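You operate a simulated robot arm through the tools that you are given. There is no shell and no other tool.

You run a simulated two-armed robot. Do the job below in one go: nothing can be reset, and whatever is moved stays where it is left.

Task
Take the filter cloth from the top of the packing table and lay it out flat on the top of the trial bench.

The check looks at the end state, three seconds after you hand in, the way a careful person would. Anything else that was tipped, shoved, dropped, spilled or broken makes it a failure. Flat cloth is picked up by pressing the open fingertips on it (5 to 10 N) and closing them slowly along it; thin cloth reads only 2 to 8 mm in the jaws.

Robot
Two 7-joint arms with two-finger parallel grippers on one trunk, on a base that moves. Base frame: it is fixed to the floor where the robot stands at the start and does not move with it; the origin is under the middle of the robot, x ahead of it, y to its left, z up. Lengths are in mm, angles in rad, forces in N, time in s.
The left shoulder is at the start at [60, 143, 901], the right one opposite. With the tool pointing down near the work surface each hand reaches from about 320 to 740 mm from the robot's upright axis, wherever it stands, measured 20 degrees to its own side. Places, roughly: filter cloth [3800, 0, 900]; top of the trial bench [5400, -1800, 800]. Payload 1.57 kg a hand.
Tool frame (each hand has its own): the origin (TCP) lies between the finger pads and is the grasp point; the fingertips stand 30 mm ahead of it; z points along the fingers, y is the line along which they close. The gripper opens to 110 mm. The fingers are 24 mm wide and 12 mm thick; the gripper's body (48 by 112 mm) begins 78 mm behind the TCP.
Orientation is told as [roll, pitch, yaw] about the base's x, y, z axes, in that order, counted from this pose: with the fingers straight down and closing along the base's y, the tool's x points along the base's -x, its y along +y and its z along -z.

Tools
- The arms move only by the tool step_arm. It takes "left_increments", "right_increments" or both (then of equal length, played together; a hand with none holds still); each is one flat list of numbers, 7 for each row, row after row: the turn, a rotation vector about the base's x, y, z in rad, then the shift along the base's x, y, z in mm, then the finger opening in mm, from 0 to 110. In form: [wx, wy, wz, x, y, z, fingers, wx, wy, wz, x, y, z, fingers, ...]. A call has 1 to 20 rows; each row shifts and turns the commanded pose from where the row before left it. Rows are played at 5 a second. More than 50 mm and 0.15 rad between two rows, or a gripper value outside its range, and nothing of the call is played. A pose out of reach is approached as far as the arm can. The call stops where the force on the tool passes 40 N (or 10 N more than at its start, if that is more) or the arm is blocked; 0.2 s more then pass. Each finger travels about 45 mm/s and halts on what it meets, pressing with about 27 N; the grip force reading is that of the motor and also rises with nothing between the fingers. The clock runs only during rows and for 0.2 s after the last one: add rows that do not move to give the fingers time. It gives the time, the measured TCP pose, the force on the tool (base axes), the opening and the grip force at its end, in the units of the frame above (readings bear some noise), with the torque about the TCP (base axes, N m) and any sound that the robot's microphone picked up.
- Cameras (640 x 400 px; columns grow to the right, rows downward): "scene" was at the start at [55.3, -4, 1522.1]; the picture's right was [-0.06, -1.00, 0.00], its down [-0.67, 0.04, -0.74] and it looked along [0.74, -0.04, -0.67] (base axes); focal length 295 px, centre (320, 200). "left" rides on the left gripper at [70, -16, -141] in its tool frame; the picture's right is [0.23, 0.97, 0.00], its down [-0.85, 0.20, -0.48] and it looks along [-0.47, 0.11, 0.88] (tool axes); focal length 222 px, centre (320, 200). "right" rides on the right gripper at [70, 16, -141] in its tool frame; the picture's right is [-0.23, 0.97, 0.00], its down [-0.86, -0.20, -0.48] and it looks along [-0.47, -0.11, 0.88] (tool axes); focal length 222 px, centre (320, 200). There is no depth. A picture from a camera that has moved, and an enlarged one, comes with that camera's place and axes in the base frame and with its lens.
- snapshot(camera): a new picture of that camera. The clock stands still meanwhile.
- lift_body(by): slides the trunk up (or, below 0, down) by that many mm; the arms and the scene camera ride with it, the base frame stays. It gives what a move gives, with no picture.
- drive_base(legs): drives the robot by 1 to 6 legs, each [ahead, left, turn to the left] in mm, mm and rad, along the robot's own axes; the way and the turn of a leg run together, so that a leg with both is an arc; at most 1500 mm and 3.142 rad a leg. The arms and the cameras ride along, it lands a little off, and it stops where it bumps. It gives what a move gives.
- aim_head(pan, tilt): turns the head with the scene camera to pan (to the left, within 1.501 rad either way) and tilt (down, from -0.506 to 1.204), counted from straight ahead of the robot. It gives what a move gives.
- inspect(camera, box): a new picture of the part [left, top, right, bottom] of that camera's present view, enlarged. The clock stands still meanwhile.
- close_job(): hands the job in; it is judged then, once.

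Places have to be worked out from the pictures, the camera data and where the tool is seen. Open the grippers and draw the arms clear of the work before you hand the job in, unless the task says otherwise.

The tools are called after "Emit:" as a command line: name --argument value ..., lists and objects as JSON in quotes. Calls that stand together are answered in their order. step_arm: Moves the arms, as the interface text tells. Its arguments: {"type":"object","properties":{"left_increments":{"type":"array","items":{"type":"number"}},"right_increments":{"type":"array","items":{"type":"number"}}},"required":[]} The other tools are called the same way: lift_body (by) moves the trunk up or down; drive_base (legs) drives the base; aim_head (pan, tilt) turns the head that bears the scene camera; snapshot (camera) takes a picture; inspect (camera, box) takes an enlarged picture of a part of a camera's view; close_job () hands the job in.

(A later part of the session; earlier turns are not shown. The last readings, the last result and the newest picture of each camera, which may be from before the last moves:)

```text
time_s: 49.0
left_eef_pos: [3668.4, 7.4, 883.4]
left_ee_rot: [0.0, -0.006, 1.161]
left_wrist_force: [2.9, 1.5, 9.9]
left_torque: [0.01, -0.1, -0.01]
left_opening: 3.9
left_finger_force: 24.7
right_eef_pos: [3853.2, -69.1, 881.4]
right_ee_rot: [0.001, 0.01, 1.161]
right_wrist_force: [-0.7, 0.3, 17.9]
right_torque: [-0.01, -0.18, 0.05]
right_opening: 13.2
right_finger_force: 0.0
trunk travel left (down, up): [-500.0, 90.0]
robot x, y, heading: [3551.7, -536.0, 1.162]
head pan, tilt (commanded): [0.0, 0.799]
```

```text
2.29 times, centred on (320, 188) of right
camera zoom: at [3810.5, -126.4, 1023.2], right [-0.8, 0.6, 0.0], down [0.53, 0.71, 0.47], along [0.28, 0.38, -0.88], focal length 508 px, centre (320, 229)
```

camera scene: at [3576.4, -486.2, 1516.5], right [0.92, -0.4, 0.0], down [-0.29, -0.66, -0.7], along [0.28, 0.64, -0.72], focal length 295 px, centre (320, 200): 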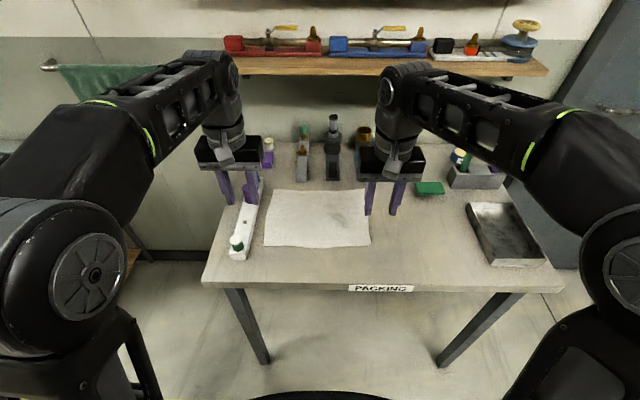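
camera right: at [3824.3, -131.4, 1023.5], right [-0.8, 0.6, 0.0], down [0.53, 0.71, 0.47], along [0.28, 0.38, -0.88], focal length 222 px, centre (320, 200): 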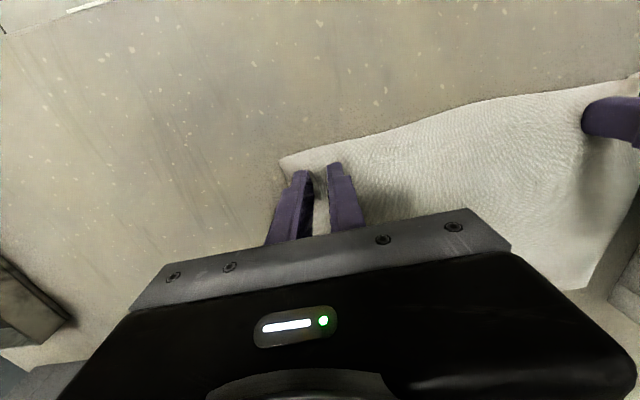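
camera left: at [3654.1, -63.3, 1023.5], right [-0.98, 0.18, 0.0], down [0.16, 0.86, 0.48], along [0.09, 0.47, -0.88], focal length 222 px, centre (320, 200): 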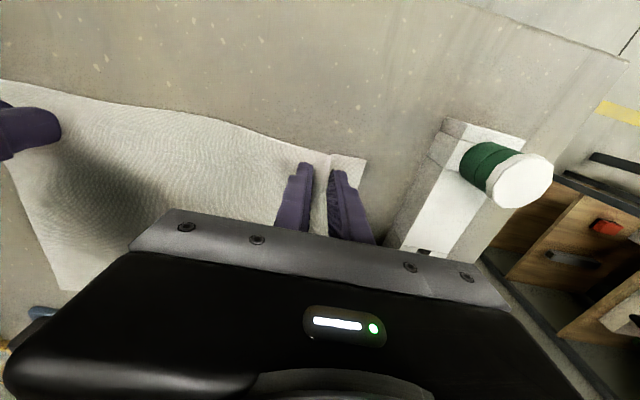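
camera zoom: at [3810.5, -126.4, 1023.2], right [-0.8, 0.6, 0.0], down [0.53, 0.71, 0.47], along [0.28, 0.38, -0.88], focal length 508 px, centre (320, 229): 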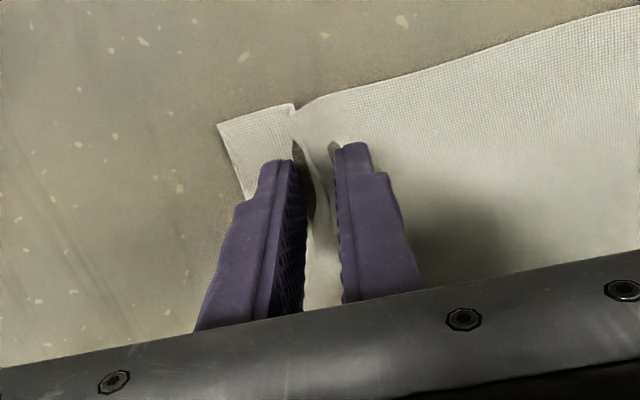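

A clear ridge now stands between the right fingertips. Force is 18 N, so I ease 0.6 mm while closing fully.

Emit:
step_arm --left_increments '[0, 0, 0, 0, 0, 0, 0, 0, 0, 0, 0, 0, 0, 0, 0, 0, 0, 0, 0, 0, 0, 0, 0, 0, 0, 0, 0, 0, 0, 0, 0, 0, 0, 0, 0, 0, 0, 0, 0, 0, 0, 0, 0, 0, 0, 0, 0, 0, 0, 0, 0, 0, 0, 0, 0, 0, 0, 0, 0, 0, 0, 0, 0, 0, 0, 0, 0, 0, 0, 0]' --right_increments '[0, 0, 0, 0, 0, 0.6, 12, 0, 0, 0, 0, 0, 0, 10, 0, 0, 0, 0, 0, 0, 8, 0, 0, 0, 0, 0, 0, 6, 0, 0, 0, 0, 0, 0, 4, 0, 0, 0, 0, 0, 0, 2, 0, 0, 0, 0, 0, 0, 0, 0, 0, 0, 0, 0, 0, 0, 0, 0, 0, 0, 0, 0, 0, 0, 0, 0, 0, 0, 0, 0]'

Emit:
inspect --camera "right" --box '[180, 100, 460, 275]'

Emit:
inspect --camera "scene" --box '[210, 170, 402, 290]'

```text
time_s: 51.2
left_eef_pos: [3667.7, 7.0, 882.9]
left_ee_rot: [0.002, -0.005, 1.157]
left_wrist_force: [3.2, -0.2, 11.0]
left_torque: [-0.12, -0.12, -0.01]
left_opening: 3.4
left_finger_force: 24.3
right_eef_pos: [3853.6, -69.5, 880.6]
right_ee_rot: [0.002, 0.008, 1.161]
right_wrist_force: [-4.8, 2.4, 11.4]
right_torque: [0.06, 0.05, 0.02]
right_opening: 2.0
right_finger_force: 23.9
trunk travel left (down, up): [-500.0, 90.0]
robot x, y, heading: [3553.4, -536.3, 1.158]
head pan, tilt (commanded): [0.0, 0.799]
```

```text
2.29 times, centred on (320, 188) of right
camera zoom: at [3810.3, -126.1, 1023.3], right [-0.8, 0.6, 0.0], down [0.53, 0.71, 0.47], along [0.28, 0.38, -0.88], focal length 508 px, centre (320, 229)
```

zoom: 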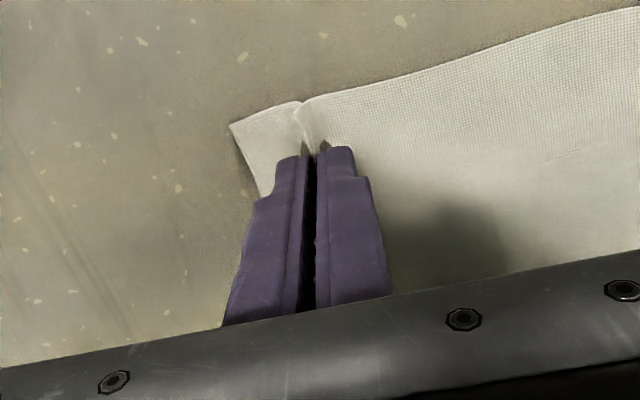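

```text
3.33 times, centred on (306, 230) of scene
camera zoom: at [3574.8, -489.3, 1516.7], right [0.92, -0.4, 0.0], down [-0.29, -0.66, -0.7], along [0.28, 0.64, -0.72], focal length 982 px, centre (367, 100)
```

zoom: 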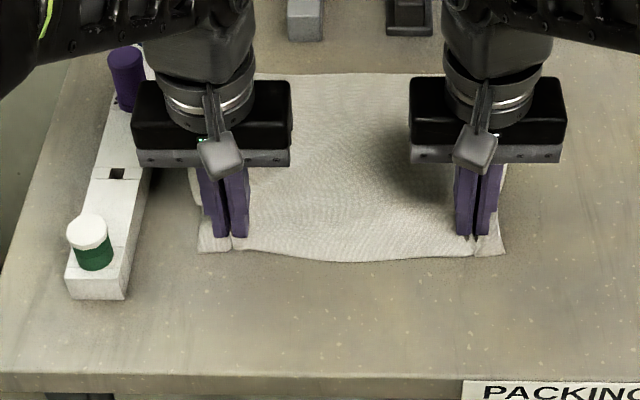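

Both hands now read cloth (left 3.4 mm, right 2.0 mm, ~24 N). Testing with a slow 25 mm lift.

Emit:
step_arm --left_increments '[0, 0, 0, 0, 0, 4, 0, 0, 0, 0, 0, 0, 5, 0, 0, 0, 0, 0, 0, 5, 0, 0, 0, 0, 0, 0, 5, 0, 0, 0, 0, 0, 0, 6, 0, 0, 0, 0, 0, 0, 0, 0]' --right_increments '[0, 0, 0, 0, 0, 4, 0, 0, 0, 0, 0, 0, 5, 0, 0, 0, 0, 0, 0, 5, 0, 0, 0, 0, 0, 0, 5, 0, 0, 0, 0, 0, 0, 6, 0, 0, 0, 0, 0, 0, 0, 0]'

Emit:
inspect --camera "scene" --box '[210, 170, 402, 290]'

Emit:
snapshot --camera "right"

Emit:
snapshot --camera "left"

```text
time_s: 52.6
left_eef_pos: [3669.1, 8.6, 905.8]
left_ee_rot: [0.0, -0.002, 1.159]
left_wrist_force: [6.0, -2.3, -0.7]
left_torque: [-0.11, -0.18, -0.03]
left_opening: 2.6
left_finger_force: 24.2
right_eef_pos: [3852.5, -68.9, 905.1]
right_ee_rot: [0.002, 0.01, 1.16]
right_wrist_force: [-7.3, 2.9, -0.3]
right_torque: [0.12, 0.13, 0.04]
right_opening: 2.4
right_finger_force: 23.6
trunk travel left (down, up): [-500.0, 90.0]
robot x, y, heading: [3552.6, -536.2, 1.161]
head pan, tilt (commanded): [0.0, 0.799]
```

```text
3.33 times, centred on (306, 230) of scene
camera zoom: at [3575.7, -487.6, 1516.6], right [0.92, -0.4, 0.0], down [-0.29, -0.66, -0.7], along [0.28, 0.64, -0.72], focal length 982 px, centre (367, 100)
```

zoom: 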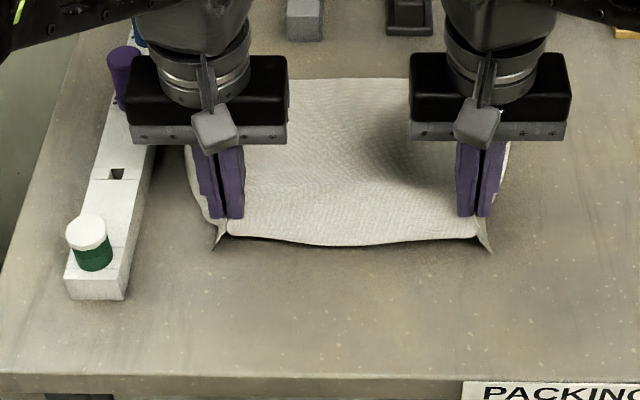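

```text
taken
camera right: at [3810.0, -125.4, 1047.9], right [-0.8, 0.6, 0.0], down [0.53, 0.71, 0.47], along [0.28, 0.38, -0.88], focal length 222 px, centre (320, 200)
```

right: 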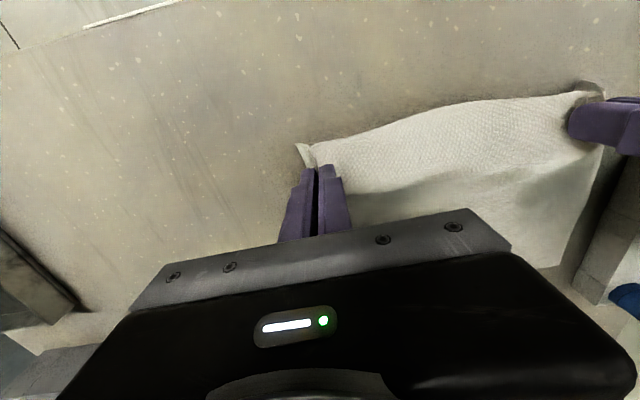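

```text
taken
camera left: at [3654.1, -62.3, 1048.5], right [-0.98, 0.18, 0.0], down [0.16, 0.86, 0.48], along [0.09, 0.47, -0.88], focal length 222 px, centre (320, 200)
```

left: 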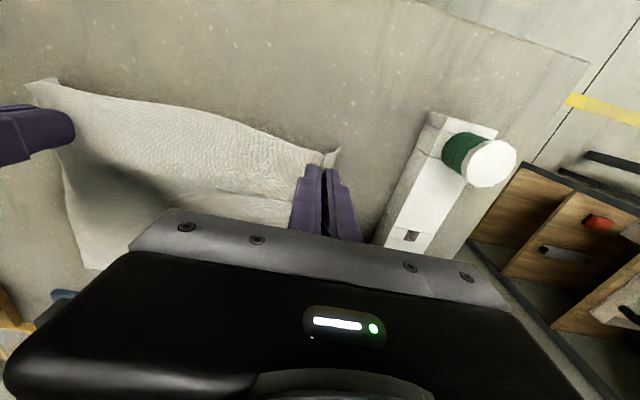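

Both corners came up. The cloth is a bit taut between the hands (6–7 N sideways), so I bring the hands 3 mm closer each and keep lifting slowly.

Emit:
step_arm --left_increments '[0, 0, 0, 1.4, -0.6, 3, 0, 0, 0, 0, 1.4, -0.6, 8, 0, 0, 0, 0, 0, 0, 12, 0, 0, 0, 0, 0, 0, 15, 0, 0, 0, 0, 0, 0, 15, 0, 0, 0, 0, 0, 0, 15, 0, 0, 0, 0, 0, 0, 15, 0, 0, 0, 0, 0, 0, 0, 0]' --right_increments '[0, 0, 0, -1.4, 0.6, 3, 0, 0, 0, 0, -1.4, 0.6, 8, 0, 0, 0, 0, 0, 0, 12, 0, 0, 0, 0, 0, 0, 15, 0, 0, 0, 0, 0, 0, 15, 0, 0, 0, 0, 0, 0, 15, 0, 0, 0, 0, 0, 0, 15, 0, 0, 0, 0, 0, 0, 0, 0]'

Emit:
inspect --camera "scene" --box '[200, 140, 440, 290]'

```text
time_s: 54.4
left_eef_pos: [3671.5, 6.2, 990.8]
left_ee_rot: [-0.001, -0.001, 1.159]
left_wrist_force: [-0.2, 0.5, 0.2]
left_torque: [-0.01, 0.02, 0.02]
left_opening: 2.3
left_finger_force: 24.2
right_eef_pos: [3850.3, -67.8, 989.7]
right_ee_rot: [0.001, 0.01, 1.161]
right_wrist_force: [-0.2, 0.7, 0.3]
right_torque: [0.01, -0.03, 0.0]
right_opening: 1.9
right_finger_force: 24.3
trunk travel left (down, up): [-500.0, 90.0]
robot x, y, heading: [3556.2, -533.5, 1.153]
head pan, tilt (commanded): [0.0, 0.799]
```

```text
2.67 times, centred on (320, 215) of scene
camera zoom: at [3575.7, -487.6, 1516.6], right [0.92, -0.4, 0.0], down [-0.29, -0.66, -0.7], along [0.28, 0.64, -0.72], focal length 786 px, centre (320, 160)
```

zoom: 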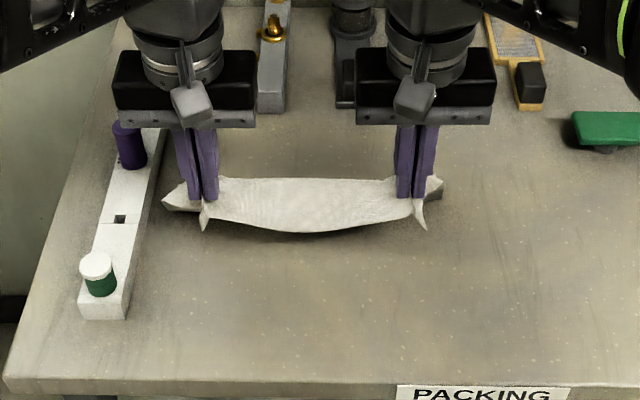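

Both grips hold with no load on the wrists; the rear of the cloth still rests on the table. Raising the trunk 90 mm lifts it nearly clear.

Emit:
lift_body --by 90

Emit:
step_arm --left_increments '[0, 0, 0, 0, 0, 10, 0, 0, 0, 0, 0, 0, 10, 0, 0, 0, 0, -4, -9.2, 10, 0, 0, 0, 0, -4, -9.2, 10, 0, 0, 0, 0, 0, 0, 0, 0]' --right_increments '[0, 0, 0, 0, 0, 10, 0, 0, 0, 0, 0, 0, 10, 0, 0, 0, 0, -4, -9.2, 10, 0, 0, 0, 0, -4, -9.2, 10, 0, 0, 0, 0, 0, 0, 0, 0]'

Emit:
snapshot --camera "scene"

```text
time_s: 55.6
left_eef_pos: [3671.3, 7.4, 1079.4]
left_ee_rot: [0.0, -0.003, 1.158]
left_wrist_force: [0.0, 0.8, -0.5]
left_torque: [0.04, 0.02, 0.01]
left_opening: 2.4
left_finger_force: 23.8
right_eef_pos: [3850.6, -67.4, 1079.3]
right_ee_rot: [0.0, 0.011, 1.16]
right_wrist_force: [-0.3, 0.5, -0.9]
right_torque: [-0.01, 0.01, 0.0]
right_opening: 1.8
right_finger_force: 23.9
trunk travel left (down, up): [-590.0, 0.0]
robot x, y, heading: [3552.6, -536.7, 1.159]
head pan, tilt (commanded): [0.0, 0.799]
```

```text
time_s: 56.8
left_eef_pos: [3664.7, -13.0, 1119.2]
left_ee_rot: [0.001, 0.001, 1.159]
left_wrist_force: [0.2, -0.5, -0.5]
left_torque: [0.0, -0.03, 0.03]
left_opening: 2.4
left_finger_force: 23.7
right_eef_pos: [3842.3, -86.4, 1120.8]
right_ee_rot: [0.001, 0.01, 1.16]
right_wrist_force: [0.1, 0.2, -0.8]
right_torque: [0.0, -0.04, 0.01]
right_opening: 2.1
right_finger_force: 24.0
trunk travel left (down, up): [-590.0, 0.0]
robot x, y, heading: [3550.9, -533.4, 1.156]
head pan, tilt (commanded): [0.0, 0.799]
```

```text
taken
camera scene: at [3575.8, -487.4, 1606.6], right [0.92, -0.4, 0.0], down [-0.29, -0.66, -0.7], along [0.28, 0.64, -0.72], focal length 295 px, centre (320, 200)
```

scene: 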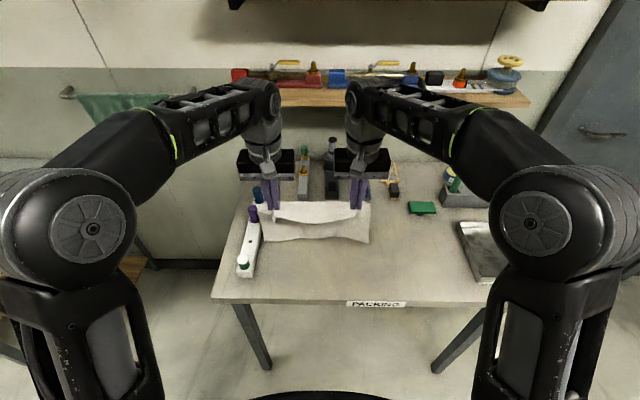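

Zooming to see how the cloth hangs and its distance to the pen tray.

Emit:
inspect --camera "scene" --box '[220, 140, 412, 260]'

Emit:
snapshot --camera "left"

```text
3.33 times, centred on (316, 200) of scene
camera zoom: at [3575.8, -487.4, 1606.6], right [0.92, -0.4, 0.0], down [-0.29, -0.66, -0.7], along [0.28, 0.64, -0.72], focal length 982 px, centre (333, 200)
```

zoom: 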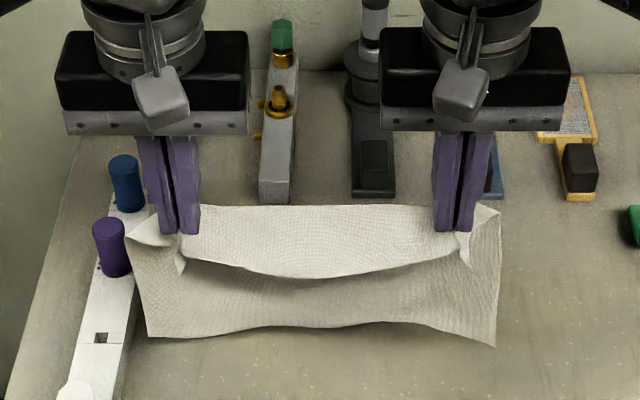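

```text
taken
camera left: at [3650.6, -83.2, 1262.8], right [-0.98, 0.18, 0.0], down [0.16, 0.86, 0.48], along [0.09, 0.47, -0.88], focal length 222 px, centre (320, 200)
```

left: 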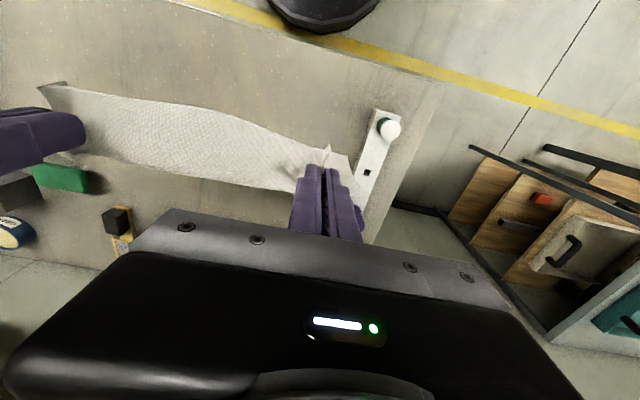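

The cloth hangs free with its left lower corner close to (but clear of) the pen tray. I'll raise the hands 40 mm more before backing away straight.

Emit:
step_arm --left_increments '[0, 0, 0, 0, 0, 10, 0, 0, 0, 0, 0, 0, 10, 0, 0, 0, 0, 0, 0, 10, 0, 0, 0, 0, 0, 0, 10, 0, 0, 0, 0, 0, 0, 0, 0]' --right_increments '[0, 0, 0, 0, 0, 10, 0, 0, 0, 0, 0, 0, 10, 0, 0, 0, 0, 0, 0, 10, 0, 0, 0, 0, 0, 0, 10, 0, 0, 0, 0, 0, 0, 0, 0]'

Emit:
snapshot --camera "scene"

```text
time_s: 58.0
left_eef_pos: [3662.2, -10.6, 1160.3]
left_ee_rot: [-0.002, -0.003, 1.159]
left_wrist_force: [-0.2, 0.1, -0.3]
left_torque: [-0.04, -0.03, -0.02]
left_opening: 2.4
left_finger_force: 23.9
right_eef_pos: [3840.5, -86.5, 1149.0]
right_ee_rot: [-0.001, 0.01, 1.159]
right_wrist_force: [-0.5, -0.2, -0.3]
right_torque: [0.02, 0.01, 0.0]
right_opening: 2.2
right_finger_force: 23.6
right hand out of reach, approached as far as the arm can: row 4
trunk travel left (down, up): [-590.0, 0.0]
robot x, y, heading: [3553.1, -534.4, 1.163]
head pan, tilt (commanded): [0.0, 0.799]
```

```text
taken
camera scene: at [3574.6, -486.9, 1606.6], right [0.92, -0.4, 0.0], down [-0.29, -0.66, -0.7], along [0.28, 0.64, -0.72], focal length 295 px, centre (320, 200)
```

scene: 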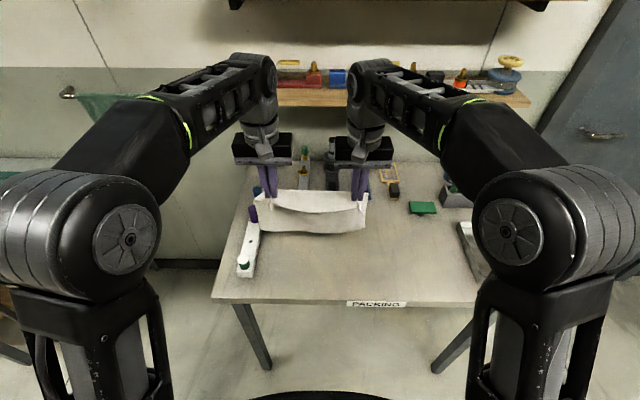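

Everything clear. Backing straight off by 300 mm, then turning right to face along the aisle toward the trial bench.

Emit:
drive_base --legs '[[-300, 0, 0]]'

Emit:
snapshot --camera "scene"

```text
time_s: 60.1
left_eef_pos: [3541.2, -295.3, 1161.2]
left_ee_rot: [0.0, -0.003, 1.155]
left_wrist_force: [0.7, -0.3, 0.5]
left_torque: [0.01, 0.04, -0.01]
left_opening: 2.5
left_finger_force: 23.5
right_eef_pos: [3720.5, -371.8, 1150.5]
right_ee_rot: [0.002, 0.008, 1.155]
right_wrist_force: [0.7, 0.6, 0.3]
right_torque: [0.01, 0.01, 0.0]
right_opening: 2.2
right_finger_force: 23.7
trunk travel left (down, up): [-590.0, 0.0]
robot x, y, heading: [3432.0, -820.4, 1.152]
head pan, tilt (commanded): [0.0, 0.799]
```

```text
taken
camera scene: at [3451.4, -770.9, 1606.7], right [0.91, -0.41, 0.0], down [-0.29, -0.65, -0.7], along [0.28, 0.64, -0.72], focal length 295 px, centre (320, 200)
```

scene: 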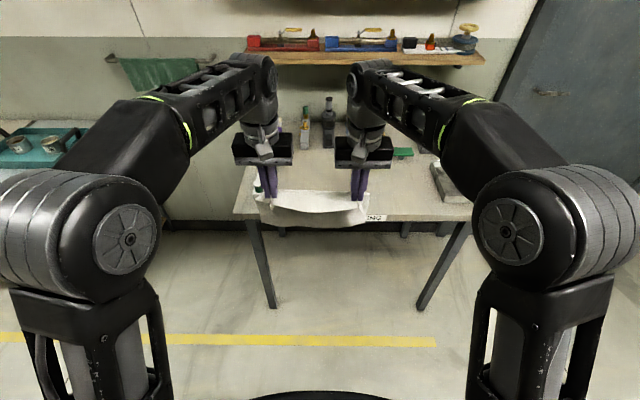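

The cloth is clear of the table and both grips still read about 2.3 mm. Turning right to face the trial bench.

Emit:
drive_base --legs '[[0, 0, -0.787], [0, 0, -0.787]]'

Emit:
aim_head --pan 0 --tilt 0.4

Emit:
snapshot --camera "scene"

```text
time_s: 64.6
left_eef_pos: [3952.7, -930.3, 1161.3]
left_ee_rot: [0.0, -0.002, -0.417]
left_wrist_force: [-1.0, -1.3, -1.0]
left_torque: [0.0, -0.01, 0.01]
left_opening: 2.3
left_finger_force: 23.5
right_eef_pos: [3875.9, -1110.4, 1148.4]
right_ee_rot: [0.001, 0.009, -0.418]
right_wrist_force: [0.3, 0.4, -0.4]
right_torque: [0.02, 0.03, 0.0]
right_opening: 2.0
right_finger_force: 23.3
trunk travel left (down, up): [-590.0, 0.0]
robot x, y, heading: [3428.8, -816.7, -0.42]
head pan, tilt (commanded): [0.0, 0.799]
```

```text
time_s: 65.5
left_eef_pos: [3952.7, -929.9, 1160.5]
left_ee_rot: [0.0, -0.005, -0.419]
left_wrist_force: [-0.2, -0.7, -0.3]
left_torque: [0.02, -0.02, 0.05]
left_opening: 2.2
left_finger_force: 23.3
right_eef_pos: [3877.2, -1109.7, 1149.3]
right_ee_rot: [0.002, 0.008, -0.417]
right_wrist_force: [0.2, 0.5, 0.1]
right_torque: [0.0, 0.0, 0.0]
right_opening: 2.2
right_finger_force: 24.5
trunk travel left (down, up): [-590.0, 0.0]
robot x, y, heading: [3430.5, -819.1, -0.416]
head pan, tilt (commanded): [0.0, 0.4]
```

```text
taken
camera scene: at [3488.6, -841.8, 1641.6], right [-0.41, -0.91, 0.0], down [-0.36, 0.16, -0.92], along [0.84, -0.37, -0.39], focal length 295 px, centre (320, 200)
```

scene: 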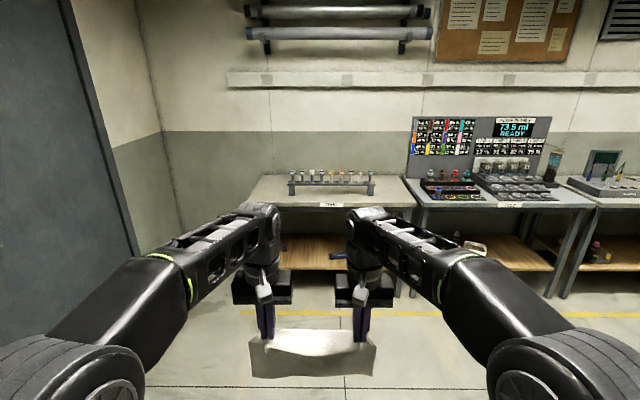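

The cloth hangs evenly between the hands; the trial bench is straight ahead with a vial rack along its rear. Zooming to measure the bench top.

Emit:
inspect --camera "scene" --box '[230, 150, 430, 275]'

```text
3.20 times, centred on (330, 212) of scene
camera zoom: at [3488.6, -841.8, 1641.6], right [-0.41, -0.91, 0.0], down [-0.36, 0.16, -0.92], along [0.84, -0.37, -0.39], focal length 943 px, centre (288, 160)
```

zoom: 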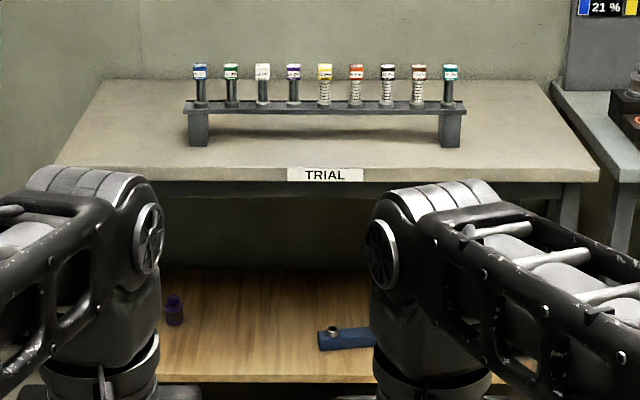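

At first estimate the rack stands only ~115 mm behind the bench's front edge, so the free areas are left or right of the rack. I need better geometry; I'll drive 800 mm closer and look from a second position.

Emit:
drive_base --legs '[[800, 0, 0]]'

Emit:
snapshot --camera "scene"

Emit:
inspect --camera "scene" --box '[160, 150, 480, 350]'

```text
time_s: 69.8
left_eef_pos: [4695.3, -1248.2, 1160.8]
left_ee_rot: [0.001, -0.003, -0.406]
left_wrist_force: [0.1, -0.8, -0.1]
left_torque: [-0.01, 0.02, 0.03]
left_opening: 2.3
left_finger_force: 23.8
right_eef_pos: [4623.3, -1427.2, 1149.1]
right_ee_rot: [0.002, 0.009, -0.403]
right_wrist_force: [-0.5, -0.6, -0.6]
right_torque: [0.01, 0.0, 0.03]
right_opening: 2.3
right_finger_force: 23.7
trunk travel left (down, up): [-590.0, 0.0]
robot x, y, heading: [4173.5, -1142.5, -0.407]
head pan, tilt (commanded): [0.0, 0.4]
```

```text
taken
camera scene: at [4231.6, -1165.6, 1641.7], right [-0.39, -0.92, 0.0], down [-0.36, 0.15, -0.92], along [0.85, -0.36, -0.39], focal length 295 px, centre (320, 200)
```

scene: 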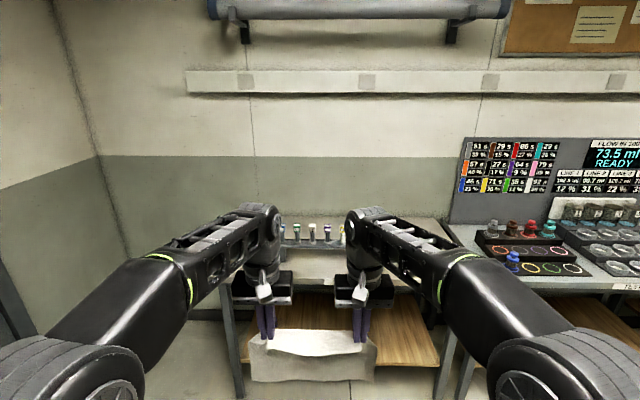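

```text
2.00 times, centred on (320, 250) of scene
camera zoom: at [4231.6, -1165.6, 1641.7], right [-0.39, -0.92, 0.0], down [-0.36, 0.15, -0.92], along [0.85, -0.36, -0.39], focal length 590 px, centre (320, 100)
```

zoom: 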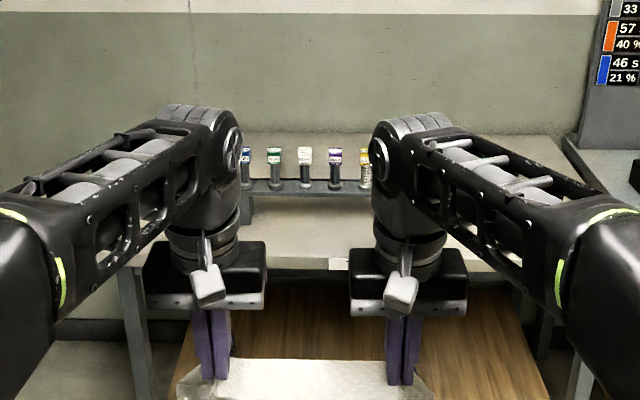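

Two views agree: bench top z≈850, depth ≈590, width ≈1150, with the rack (≈600 wide, vial tops ≈1040) centred and only ~118 mm behind the front edge. The best free area is the left end, which I can approach from the bench's left side; I'll drive ahead 300 mm and look left to check that floor space.

Emit:
drive_base --legs '[[300, 0, -0.02]]'

Emit:
aim_head --pan 0.9 --tilt 0.45

Emit:
snapshot --camera "scene"

Emit:
aim_head --pan 0.3 --tilt 0.45

Emit:
snapshot --camera "scene"

```text
time_s: 71.9
left_eef_pos: [4973.2, -1377.4, 1159.6]
left_ee_rot: [0.0, -0.003, -0.42]
left_wrist_force: [1.1, 0.5, -0.1]
left_torque: [0.01, 0.04, 0.04]
left_opening: 2.1
left_finger_force: 24.1
right_eef_pos: [4897.8, -1555.1, 1149.5]
right_ee_rot: [0.002, 0.011, -0.416]
right_wrist_force: [0.7, 0.1, -0.7]
right_torque: [0.05, 0.06, 0.0]
right_opening: 2.3
right_finger_force: 23.7
trunk travel left (down, up): [-590.0, 0.0]
robot x, y, heading: [4446.1, -1260.0, -0.418]
head pan, tilt (commanded): [0.0, 0.4]
```

```text
time_s: 73.1
left_eef_pos: [4973.4, -1376.0, 1159.6]
left_ee_rot: [0.0, -0.003, -0.42]
left_wrist_force: [-0.1, -0.7, -0.3]
left_torque: [0.0, 0.01, 0.02]
left_opening: 2.3
left_finger_force: 23.6
right_eef_pos: [4897.3, -1555.2, 1149.4]
right_ee_rot: [0.003, 0.008, -0.417]
right_wrist_force: [0.6, 0.1, -1.1]
right_torque: [0.03, -0.02, -0.01]
right_opening: 2.2
right_finger_force: 23.5
trunk travel left (down, up): [-590.0, 0.0]
robot x, y, heading: [4449.7, -1262.8, -0.417]
head pan, tilt (commanded): [0.901, 0.45]
```

```text
taken
camera scene: at [4506.0, -1207.7, 1637.0], right [0.46, -0.89, 0.0], down [-0.39, -0.2, -0.9], along [0.8, 0.42, -0.44], focal length 295 px, centre (320, 200)
```

scene: 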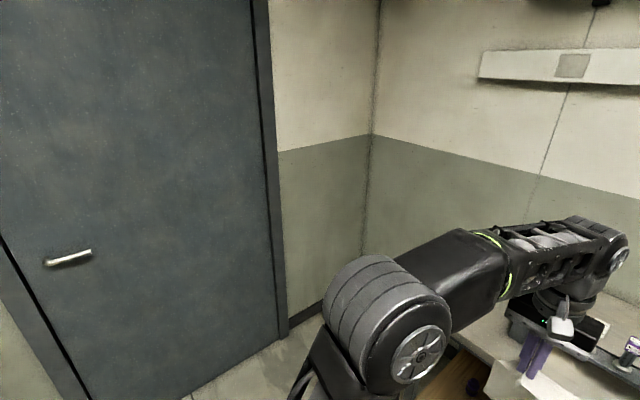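

```text
time_s: 74.1
left_eef_pos: [4973.2, -1376.5, 1161.4]
left_ee_rot: [0.001, -0.003, -0.42]
left_wrist_force: [-0.1, -0.5, -0.5]
left_torque: [0.0, 0.01, 0.02]
left_opening: 2.2
left_finger_force: 23.5
right_eef_pos: [4895.8, -1554.8, 1148.2]
right_ee_rot: [0.003, 0.009, -0.419]
right_wrist_force: [-0.4, 0.0, -0.2]
right_torque: [0.0, -0.01, 0.01]
right_opening: 2.3
right_finger_force: 23.5
trunk travel left (down, up): [-590.0, 0.0]
robot x, y, heading: [4446.3, -1266.5, -0.42]
head pan, tilt (commanded): [0.3, 0.45]
```

```text
taken
camera scene: at [4515.9, -1261.0, 1637.0], right [-0.12, -0.99, 0.0], down [-0.43, 0.05, -0.9], along [0.89, -0.11, -0.44], focal length 295 px, centre (320, 200)
```

scene: 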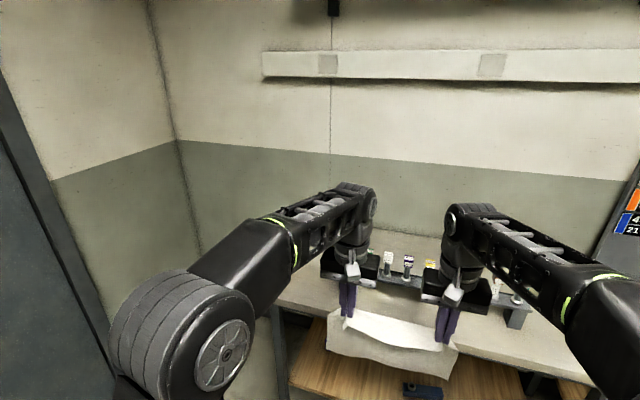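

Left of the bench is open floor: the left wall is ~1270 mm left of me, the bench's left edge ~490 mm, so there is a ~780 mm wide bay. I'll turn right here (free all around), pull the hands in 60 mm, then back into the bay facing the bench's left end.

Emit:
drive_base --legs '[[0, 0, -0.787], [0, 0, -0.787]]'

Emit:
aim_head --pan 0.7 --tilt 0.55

Emit:
snapshot --camera "scene"

```text
time_s: 78.7
left_eef_pos: [4325.2, -1783.0, 1159.4]
left_ee_rot: [-0.001, -0.003, -2.015]
left_wrist_force: [-0.4, 0.4, -0.2]
left_torque: [0.0, 0.01, 0.04]
left_opening: 2.3
left_finger_force: 23.8
right_eef_pos: [4146.8, -1701.8, 1149.3]
right_ee_rot: [0.002, 0.009, -2.013]
right_wrist_force: [0.8, -0.6, 0.5]
right_torque: [-0.01, -0.05, 0.01]
right_opening: 1.6
right_finger_force: 23.7
trunk travel left (down, up): [-590.0, 0.0]
robot x, y, heading: [4451.7, -1261.7, -2.015]
head pan, tilt (commanded): [0.3, 0.45]
```

```text
time_s: 79.5
left_eef_pos: [4324.0, -1783.9, 1158.9]
left_ee_rot: [0.0, -0.004, -2.015]
left_wrist_force: [0.1, 0.1, 0.0]
left_torque: [0.01, 0.02, 0.05]
left_opening: 2.3
left_finger_force: 23.6
right_eef_pos: [4147.1, -1702.4, 1149.0]
right_ee_rot: [0.001, 0.007, -2.011]
right_wrist_force: [-0.2, 0.1, -1.1]
right_torque: [-0.01, -0.01, 0.03]
right_opening: 1.8
right_finger_force: 23.5
trunk travel left (down, up): [-590.0, 0.0]
robot x, y, heading: [4452.7, -1267.6, -2.014]
head pan, tilt (commanded): [0.7, 0.55]
```

```text
taken
camera scene: at [4487.2, -1322.3, 1628.0], right [-0.97, -0.25, 0.0], down [-0.13, 0.51, -0.85], along [0.22, -0.83, -0.52], focal length 295 px, centre (320, 200)
```

scene: 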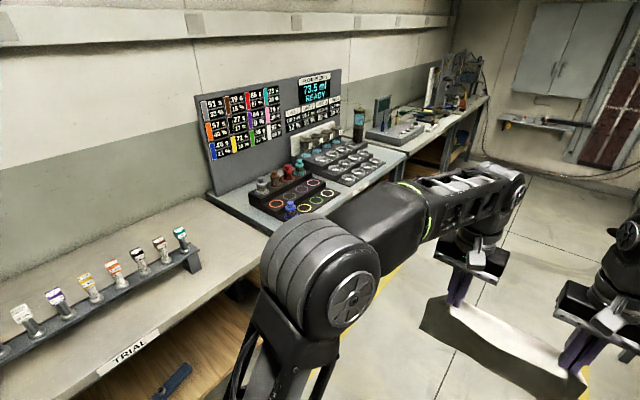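

The trial bench is now at my left. Zooming to fix its front edge line and the rack's footprint from this angle.

Emit:
inspect --camera "scene" --box '[0, 200, 320, 400]'

Emit:
aim_head --pan 1.45 --tilt 0.55

Emit:
snapshot --camera "scene"

```text
2.00 times, centred on (160, 300) of scene
camera zoom: at [4487.2, -1322.3, 1628.0], right [-0.97, -0.25, 0.0], down [-0.13, 0.51, -0.85], along [0.22, -0.83, -0.52], focal length 590 px, centre (640, 0)
```

zoom: 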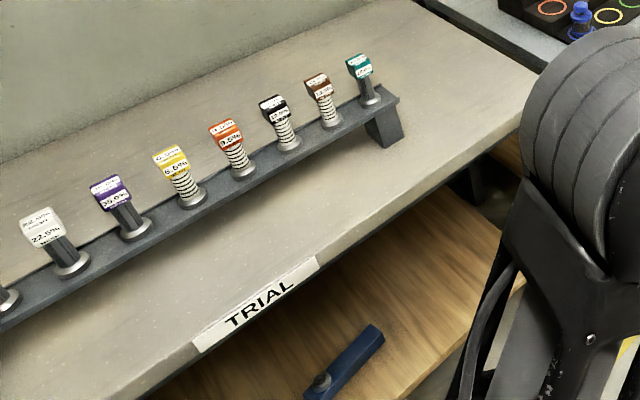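

```text
time_s: 80.6
left_eef_pos: [4324.0, -1783.0, 1159.6]
left_ee_rot: [0.001, -0.004, -2.016]
left_wrist_force: [-0.6, -0.2, 0.5]
left_torque: [0.02, 0.01, 0.03]
left_opening: 2.4
left_finger_force: 23.5
right_eef_pos: [4147.9, -1702.4, 1149.5]
right_ee_rot: [0.001, 0.008, -2.012]
right_wrist_force: [0.1, 0.0, -0.2]
right_torque: [-0.03, 0.0, 0.02]
right_opening: 1.9
right_finger_force: 23.8
trunk travel left (down, up): [-590.0, 0.0]
robot x, y, heading: [4451.0, -1261.9, -2.015]
head pan, tilt (commanded): [1.45, 0.55]
```

```text
taken
camera scene: at [4540.4, -1283.6, 1628.0], right [-0.54, -0.84, 0.0], down [-0.44, 0.28, -0.85], along [0.72, -0.46, -0.52], focal length 295 px, centre (320, 200)
```

scene: 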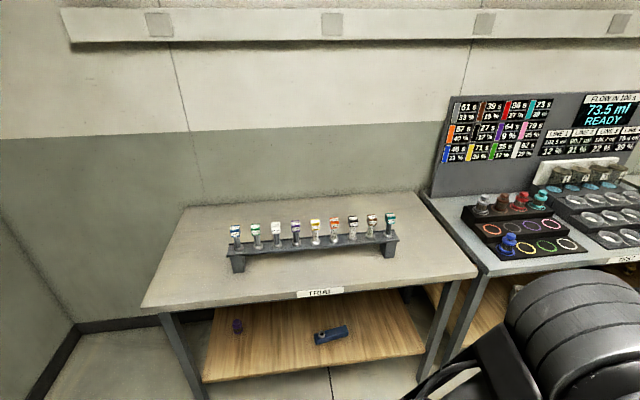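

Now the whole trial bench is unobstructed. Zooming in on it for precise measurements.

Emit:
inspect --camera "scene" --box '[130, 180, 322, 300]'

Emit:
inspect --camera "scene" --box '[300, 180, 492, 300]'

```text
3.33 times, centred on (226, 240) of scene
camera zoom: at [4540.4, -1283.6, 1628.0], right [-0.54, -0.84, 0.0], down [-0.44, 0.28, -0.85], along [0.72, -0.46, -0.52], focal length 982 px, centre (633, 67)
```

zoom: 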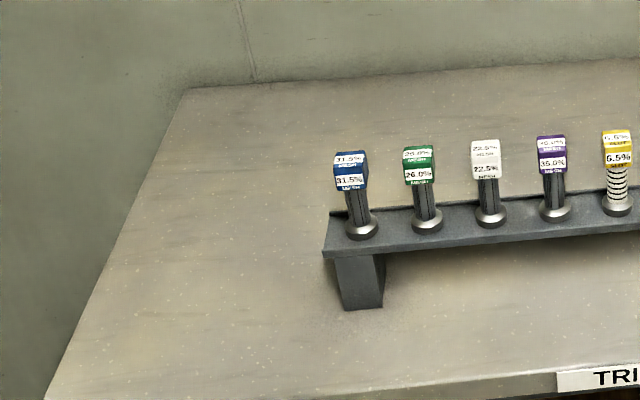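

```text
3.33 times, centred on (396, 240) of scene
camera zoom: at [4540.4, -1283.6, 1628.0], right [-0.54, -0.84, 0.0], down [-0.44, 0.28, -0.85], along [0.72, -0.46, -0.52], focal length 982 px, centre (67, 67)
```

zoom: 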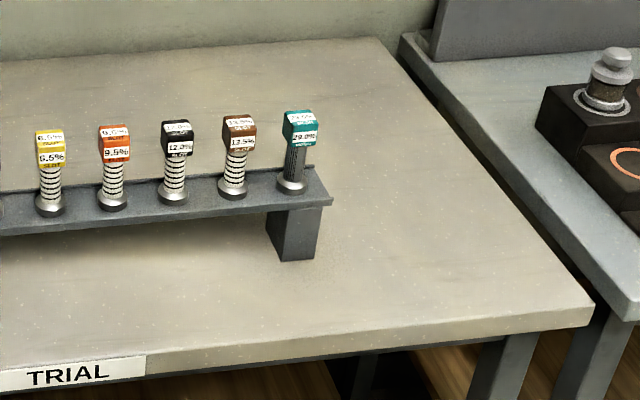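

Solved the bench in its own frame (u = depth from front edge, v = from left edge): top 1155 × 578 mm at z≈850, heading ≈-0.437; rack occupies u≈92–155, v≥269. Plan: stand at the left end (axis at u≈190, v≈-360) and lay the cloth at u≈190–490, v≈30–255. First pull the hands in and level them, then back up.

Emit:
step_arm --left_increments '[0, 0, 0, 8, 16.9, -3, 0, 0, 0, 0, 8, 16.9, -3, 0, 0, 0, 0, 8, 16.8, -4, 0, 0, 0, 0, 0, 0, 0, 0]' --right_increments '[0, 0, 0, 8, 16.9, 0, 0, 0, 0, 0, 8, 16.9, 0, 0, 0, 0, 0, 8, 16.8, 0, 0, 0, 0, 0, 0, 0, 0, 0]'

Emit:
drive_base --legs '[[-860, 0, 0.007]]'

Emit:
aim_head --pan 0.8 --tilt 0.6

Emit:
snapshot --camera "scene"

```text
time_s: 81.6
left_eef_pos: [4347.1, -1731.4, 1149.5]
left_ee_rot: [0.0, -0.004, -2.015]
left_wrist_force: [-1.7, 0.2, -0.8]
left_torque: [0.04, -0.03, 0.03]
left_opening: 2.3
left_finger_force: 23.7
right_eef_pos: [4169.8, -1653.2, 1149.3]
right_ee_rot: [0.001, 0.011, -2.012]
right_wrist_force: [0.3, -0.8, 0.3]
right_torque: [0.0, -0.02, 0.0]
right_opening: 2.2
right_finger_force: 23.2
trunk travel left (down, up): [-590.0, 0.0]
robot x, y, heading: [4451.4, -1265.9, -2.015]
head pan, tilt (commanded): [1.45, 0.55]
```

```text
time_s: 86.3
left_eef_pos: [4726.9, -936.3, 1149.4]
left_ee_rot: [0.001, -0.004, -1.996]
left_wrist_force: [-0.9, 0.0, -0.7]
left_torque: [0.0, 0.03, 0.04]
left_opening: 2.5
left_finger_force: 24.4
right_eef_pos: [4547.3, -859.0, 1149.2]
right_ee_rot: [0.001, 0.009, -1.992]
right_wrist_force: [0.3, 0.0, 0.0]
right_torque: [-0.01, -0.03, 0.01]
right_opening: 1.8
right_finger_force: 23.7
trunk travel left (down, up): [-590.0, 0.0]
robot x, y, heading: [4818.1, -470.4, -1.991]
head pan, tilt (commanded): [1.45, 0.55]
```

```text
time_s: 87.3
left_eef_pos: [4727.0, -936.9, 1150.0]
left_ee_rot: [0.0, -0.003, -1.995]
left_wrist_force: [-0.7, -0.8, 0.8]
left_torque: [0.03, 0.03, 0.04]
left_opening: 2.4
left_finger_force: 23.9
right_eef_pos: [4547.3, -859.7, 1149.2]
right_ee_rot: [0.001, 0.008, -1.993]
right_wrist_force: [0.6, -0.6, -0.4]
right_torque: [-0.03, -0.04, 0.04]
right_opening: 1.9
right_finger_force: 23.9
trunk travel left (down, up): [-590.0, 0.0]
robot x, y, heading: [4819.0, -463.8, -1.994]
head pan, tilt (commanded): [0.799, 0.6]
```

```text
taken
camera scene: at [4866.2, -520.1, 1623.5], right [-0.93, -0.37, 0.0], down [-0.21, 0.53, -0.83], along [0.3, -0.77, -0.56], focal length 295 px, centre (320, 200)
```

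scene: 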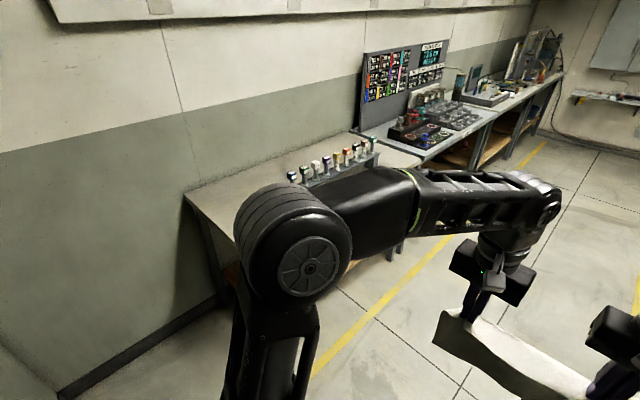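

I'm in front of the bay at u≈-798, v≈-370, as intended. Strafing left (toward the back wall) in two stages, starting with 500 mm.

Emit:
drive_base --legs '[[0, 500, -0.012]]'

Emit:
snapshot --camera "scene"

```text
time_s: 90.2
left_eef_pos: [5175.3, -1145.3, 1149.9]
left_ee_rot: [0.001, -0.004, -2.007]
left_wrist_force: [-0.6, 1.2, 0.1]
left_torque: [0.0, 0.04, 0.07]
left_opening: 2.6
left_finger_force: 23.8
right_eef_pos: [4997.7, -1066.0, 1148.9]
right_ee_rot: [0.001, 0.008, -2.005]
right_wrist_force: [1.4, -0.3, 0.6]
right_torque: [-0.01, -0.02, 0.05]
right_opening: 1.8
right_finger_force: 23.5
trunk travel left (down, up): [-590.0, 0.0]
robot x, y, heading: [5277.8, -673.3, -2.006]
head pan, tilt (commanded): [0.799, 0.6]
```

```text
taken
camera scene: at [5320.6, -729.5, 1623.4], right [-0.93, -0.36, 0.0], down [-0.2, 0.53, -0.82], along [0.29, -0.77, -0.57], focal length 295 px, centre (320, 200)
```

scene: 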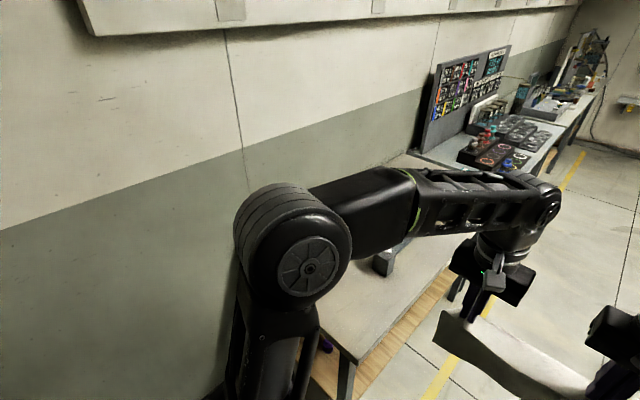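

At u≈-294, v≈-378, heading right on line; the cloth bottom (~z 920) clears the bench top (850). Strafing the remaining 470 mm.

Emit:
drive_base --legs '[[0, 470, 0]]'

Emit:
aim_head --pan 0.0 --tilt 0.8

Emit:
snapshot --camera "scene"

Emit:
snapshot --camera "left"

Emit:
snapshot --camera "right"

```text
time_s: 93.1
left_eef_pos: [5607.2, -1345.3, 1149.7]
left_ee_rot: [0.001, -0.003, -2.007]
left_wrist_force: [-1.3, 0.2, 0.1]
left_torque: [0.02, 0.06, 0.06]
left_opening: 2.3
left_finger_force: 23.9
right_eef_pos: [5428.4, -1267.1, 1149.3]
right_ee_rot: [-0.001, 0.01, -2.004]
right_wrist_force: [-1.1, -0.8, 0.2]
right_torque: [-0.03, -0.02, 0.02]
right_opening: 1.9
right_finger_force: 23.4
trunk travel left (down, up): [-590.0, 0.0]
robot x, y, heading: [5705.3, -875.4, -2.006]
head pan, tilt (commanded): [0.799, 0.6]
```

```text
time_s: 94.2
left_eef_pos: [5607.0, -1344.7, 1149.4]
left_ee_rot: [-0.001, -0.003, -2.005]
left_wrist_force: [-0.1, -0.2, 0.9]
left_torque: [0.05, 0.05, 0.04]
left_opening: 2.1
left_finger_force: 23.5
right_eef_pos: [5428.1, -1265.9, 1147.8]
right_ee_rot: [0.0, 0.008, -2.003]
right_wrist_force: [1.2, 0.1, 0.2]
right_torque: [-0.03, -0.04, 0.0]
right_opening: 1.9
right_finger_force: 23.4
trunk travel left (down, up): [-590.0, 0.0]
robot x, y, heading: [5705.5, -873.8, -2.004]
head pan, tilt (commanded): [0.0, 0.799]
```

```text
taken
camera scene: at [5685.0, -920.0, 1606.6], right [-0.91, 0.42, 0.0], down [0.3, 0.65, -0.7], along [-0.29, -0.63, -0.72], focal length 295 px, centre (320, 200)
```

scene: 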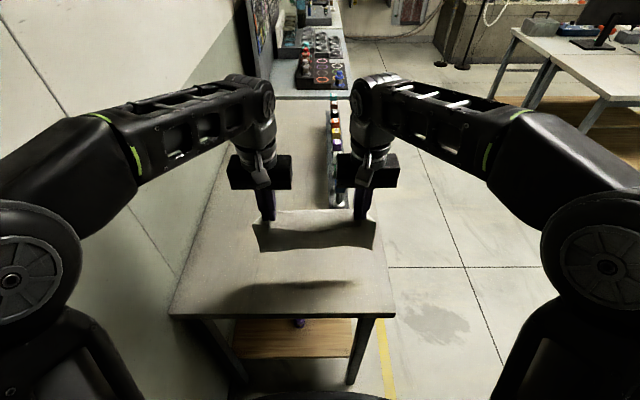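

```text
taken
camera left: at [5620.8, -1274.2, 1291.6], right [0.98, -0.2, 0.0], down [-0.18, -0.86, 0.48], along [-0.1, -0.47, -0.88], focal length 222 px, centre (320, 200)
```

left: 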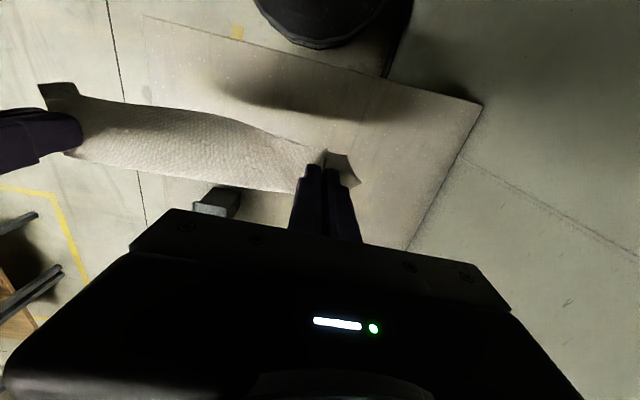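

```text
taken
camera right: at [5471.5, -1210.9, 1291.1], right [0.79, -0.61, 0.0], down [-0.54, -0.7, 0.47], along [-0.29, -0.37, -0.88], focal length 222 px, centre (320, 200)
```

right: 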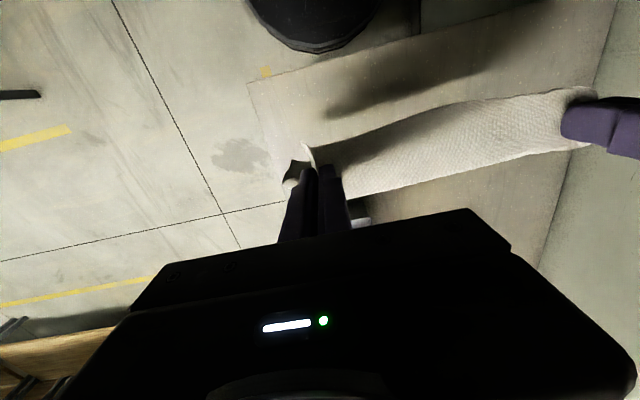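

I'm standing at the bench's left end (axis u≈178, v≈-376). Zooming in to check bench edge, rack, and cloth from here.

Emit:
inspect --camera "scene" --box '[160, 100, 416, 260]'

Emit:
inspect --camera "scene" --box '[160, 180, 416, 340]'

```text
2.50 times, centred on (288, 180) of scene
camera zoom: at [5685.0, -920.0, 1606.6], right [-0.91, 0.42, 0.0], down [0.3, 0.65, -0.7], along [-0.29, -0.63, -0.72], focal length 737 px, centre (400, 250)
```

zoom: 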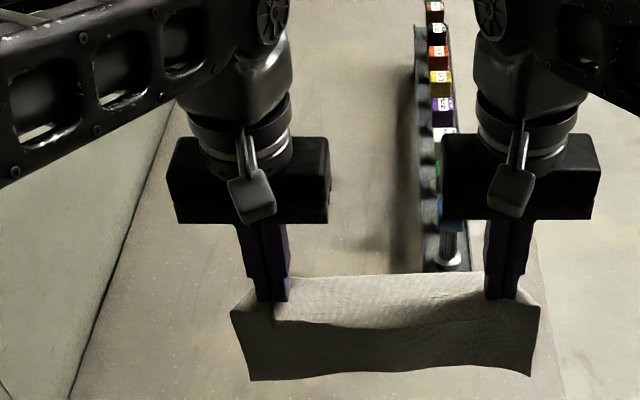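

```text
2.50 times, centred on (288, 260) of scene
camera zoom: at [5685.0, -920.0, 1606.6], right [-0.91, 0.42, 0.0], down [0.3, 0.65, -0.7], along [-0.29, -0.63, -0.72], focal length 737 px, centre (400, 50)
```

zoom: 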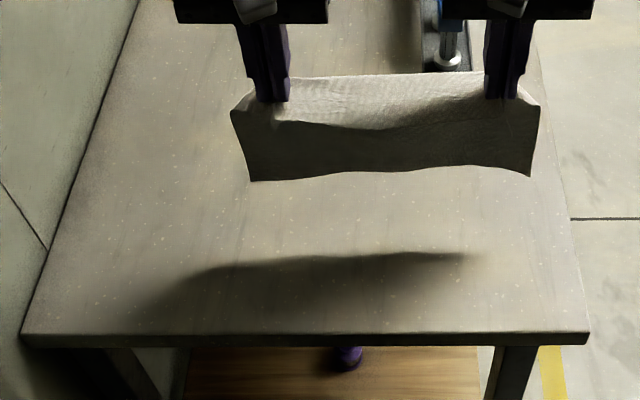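

From here: bench near edge is ~373 mm from my axis, rack end at ~661 mm and its rear face 27 mm right of my axis, bench rear edge ~393 mm to my left. I'll shift both hands 140 mm to my left so the cloth lands behind/left of the rack with margin on all sides.

Emit:
step_arm --left_increments '[0, 0, 0, 25.4, -11.8, 0, 0, 0, 0, 0, 25.4, -11.8, 0, 0, 0, 0, 0, 25.4, -11.8, 0, 0, 0, 0, 0, 25.4, -11.8, 0, 0, 0, 0, 0, 25.4, -11.8, 0, 0, 0, 0, 0, 0, 0, 0, 0]' --right_increments '[0, 0, 0, 25.4, -11.8, 0, 0, 0, 0, 0, 25.4, -11.8, 0, 0, 0, 0, 0, 25.4, -11.8, 0, 0, 0, 0, 0, 25.4, -11.8, 0, 0, 0, 0, 0, 25.4, -11.8, 0, 0, 0, 0, 0, 0, 0, 0, 0]'

Emit:
snapshot --camera "scene"

```text
time_s: 95.6
left_eef_pos: [5734.8, -1402.9, 1149.3]
left_ee_rot: [0.0, -0.003, -2.005]
left_wrist_force: [-1.8, 0.8, -0.3]
left_torque: [-0.01, 0.01, 0.01]
left_opening: 2.3
left_finger_force: 24.0
right_eef_pos: [5555.1, -1326.1, 1148.4]
right_ee_rot: [0.004, 0.008, -2.003]
right_wrist_force: [1.2, -0.7, -0.6]
right_torque: [-0.03, -0.1, 0.04]
right_opening: 2.0
right_finger_force: 24.1
trunk travel left (down, up): [-590.0, 0.0]
robot x, y, heading: [5701.6, -874.4, -2.004]
head pan, tilt (commanded): [0.0, 0.799]
```

```text
taken
camera scene: at [5683.5, -919.6, 1606.6], right [-0.91, 0.42, 0.0], down [0.3, 0.65, -0.7], along [-0.29, -0.63, -0.72], focal length 295 px, centre (320, 200)
```

scene: 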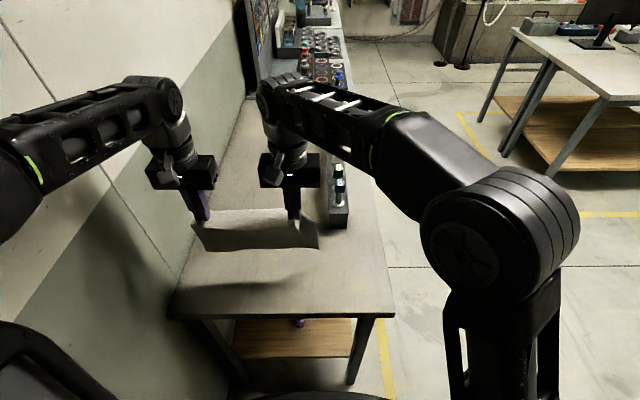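

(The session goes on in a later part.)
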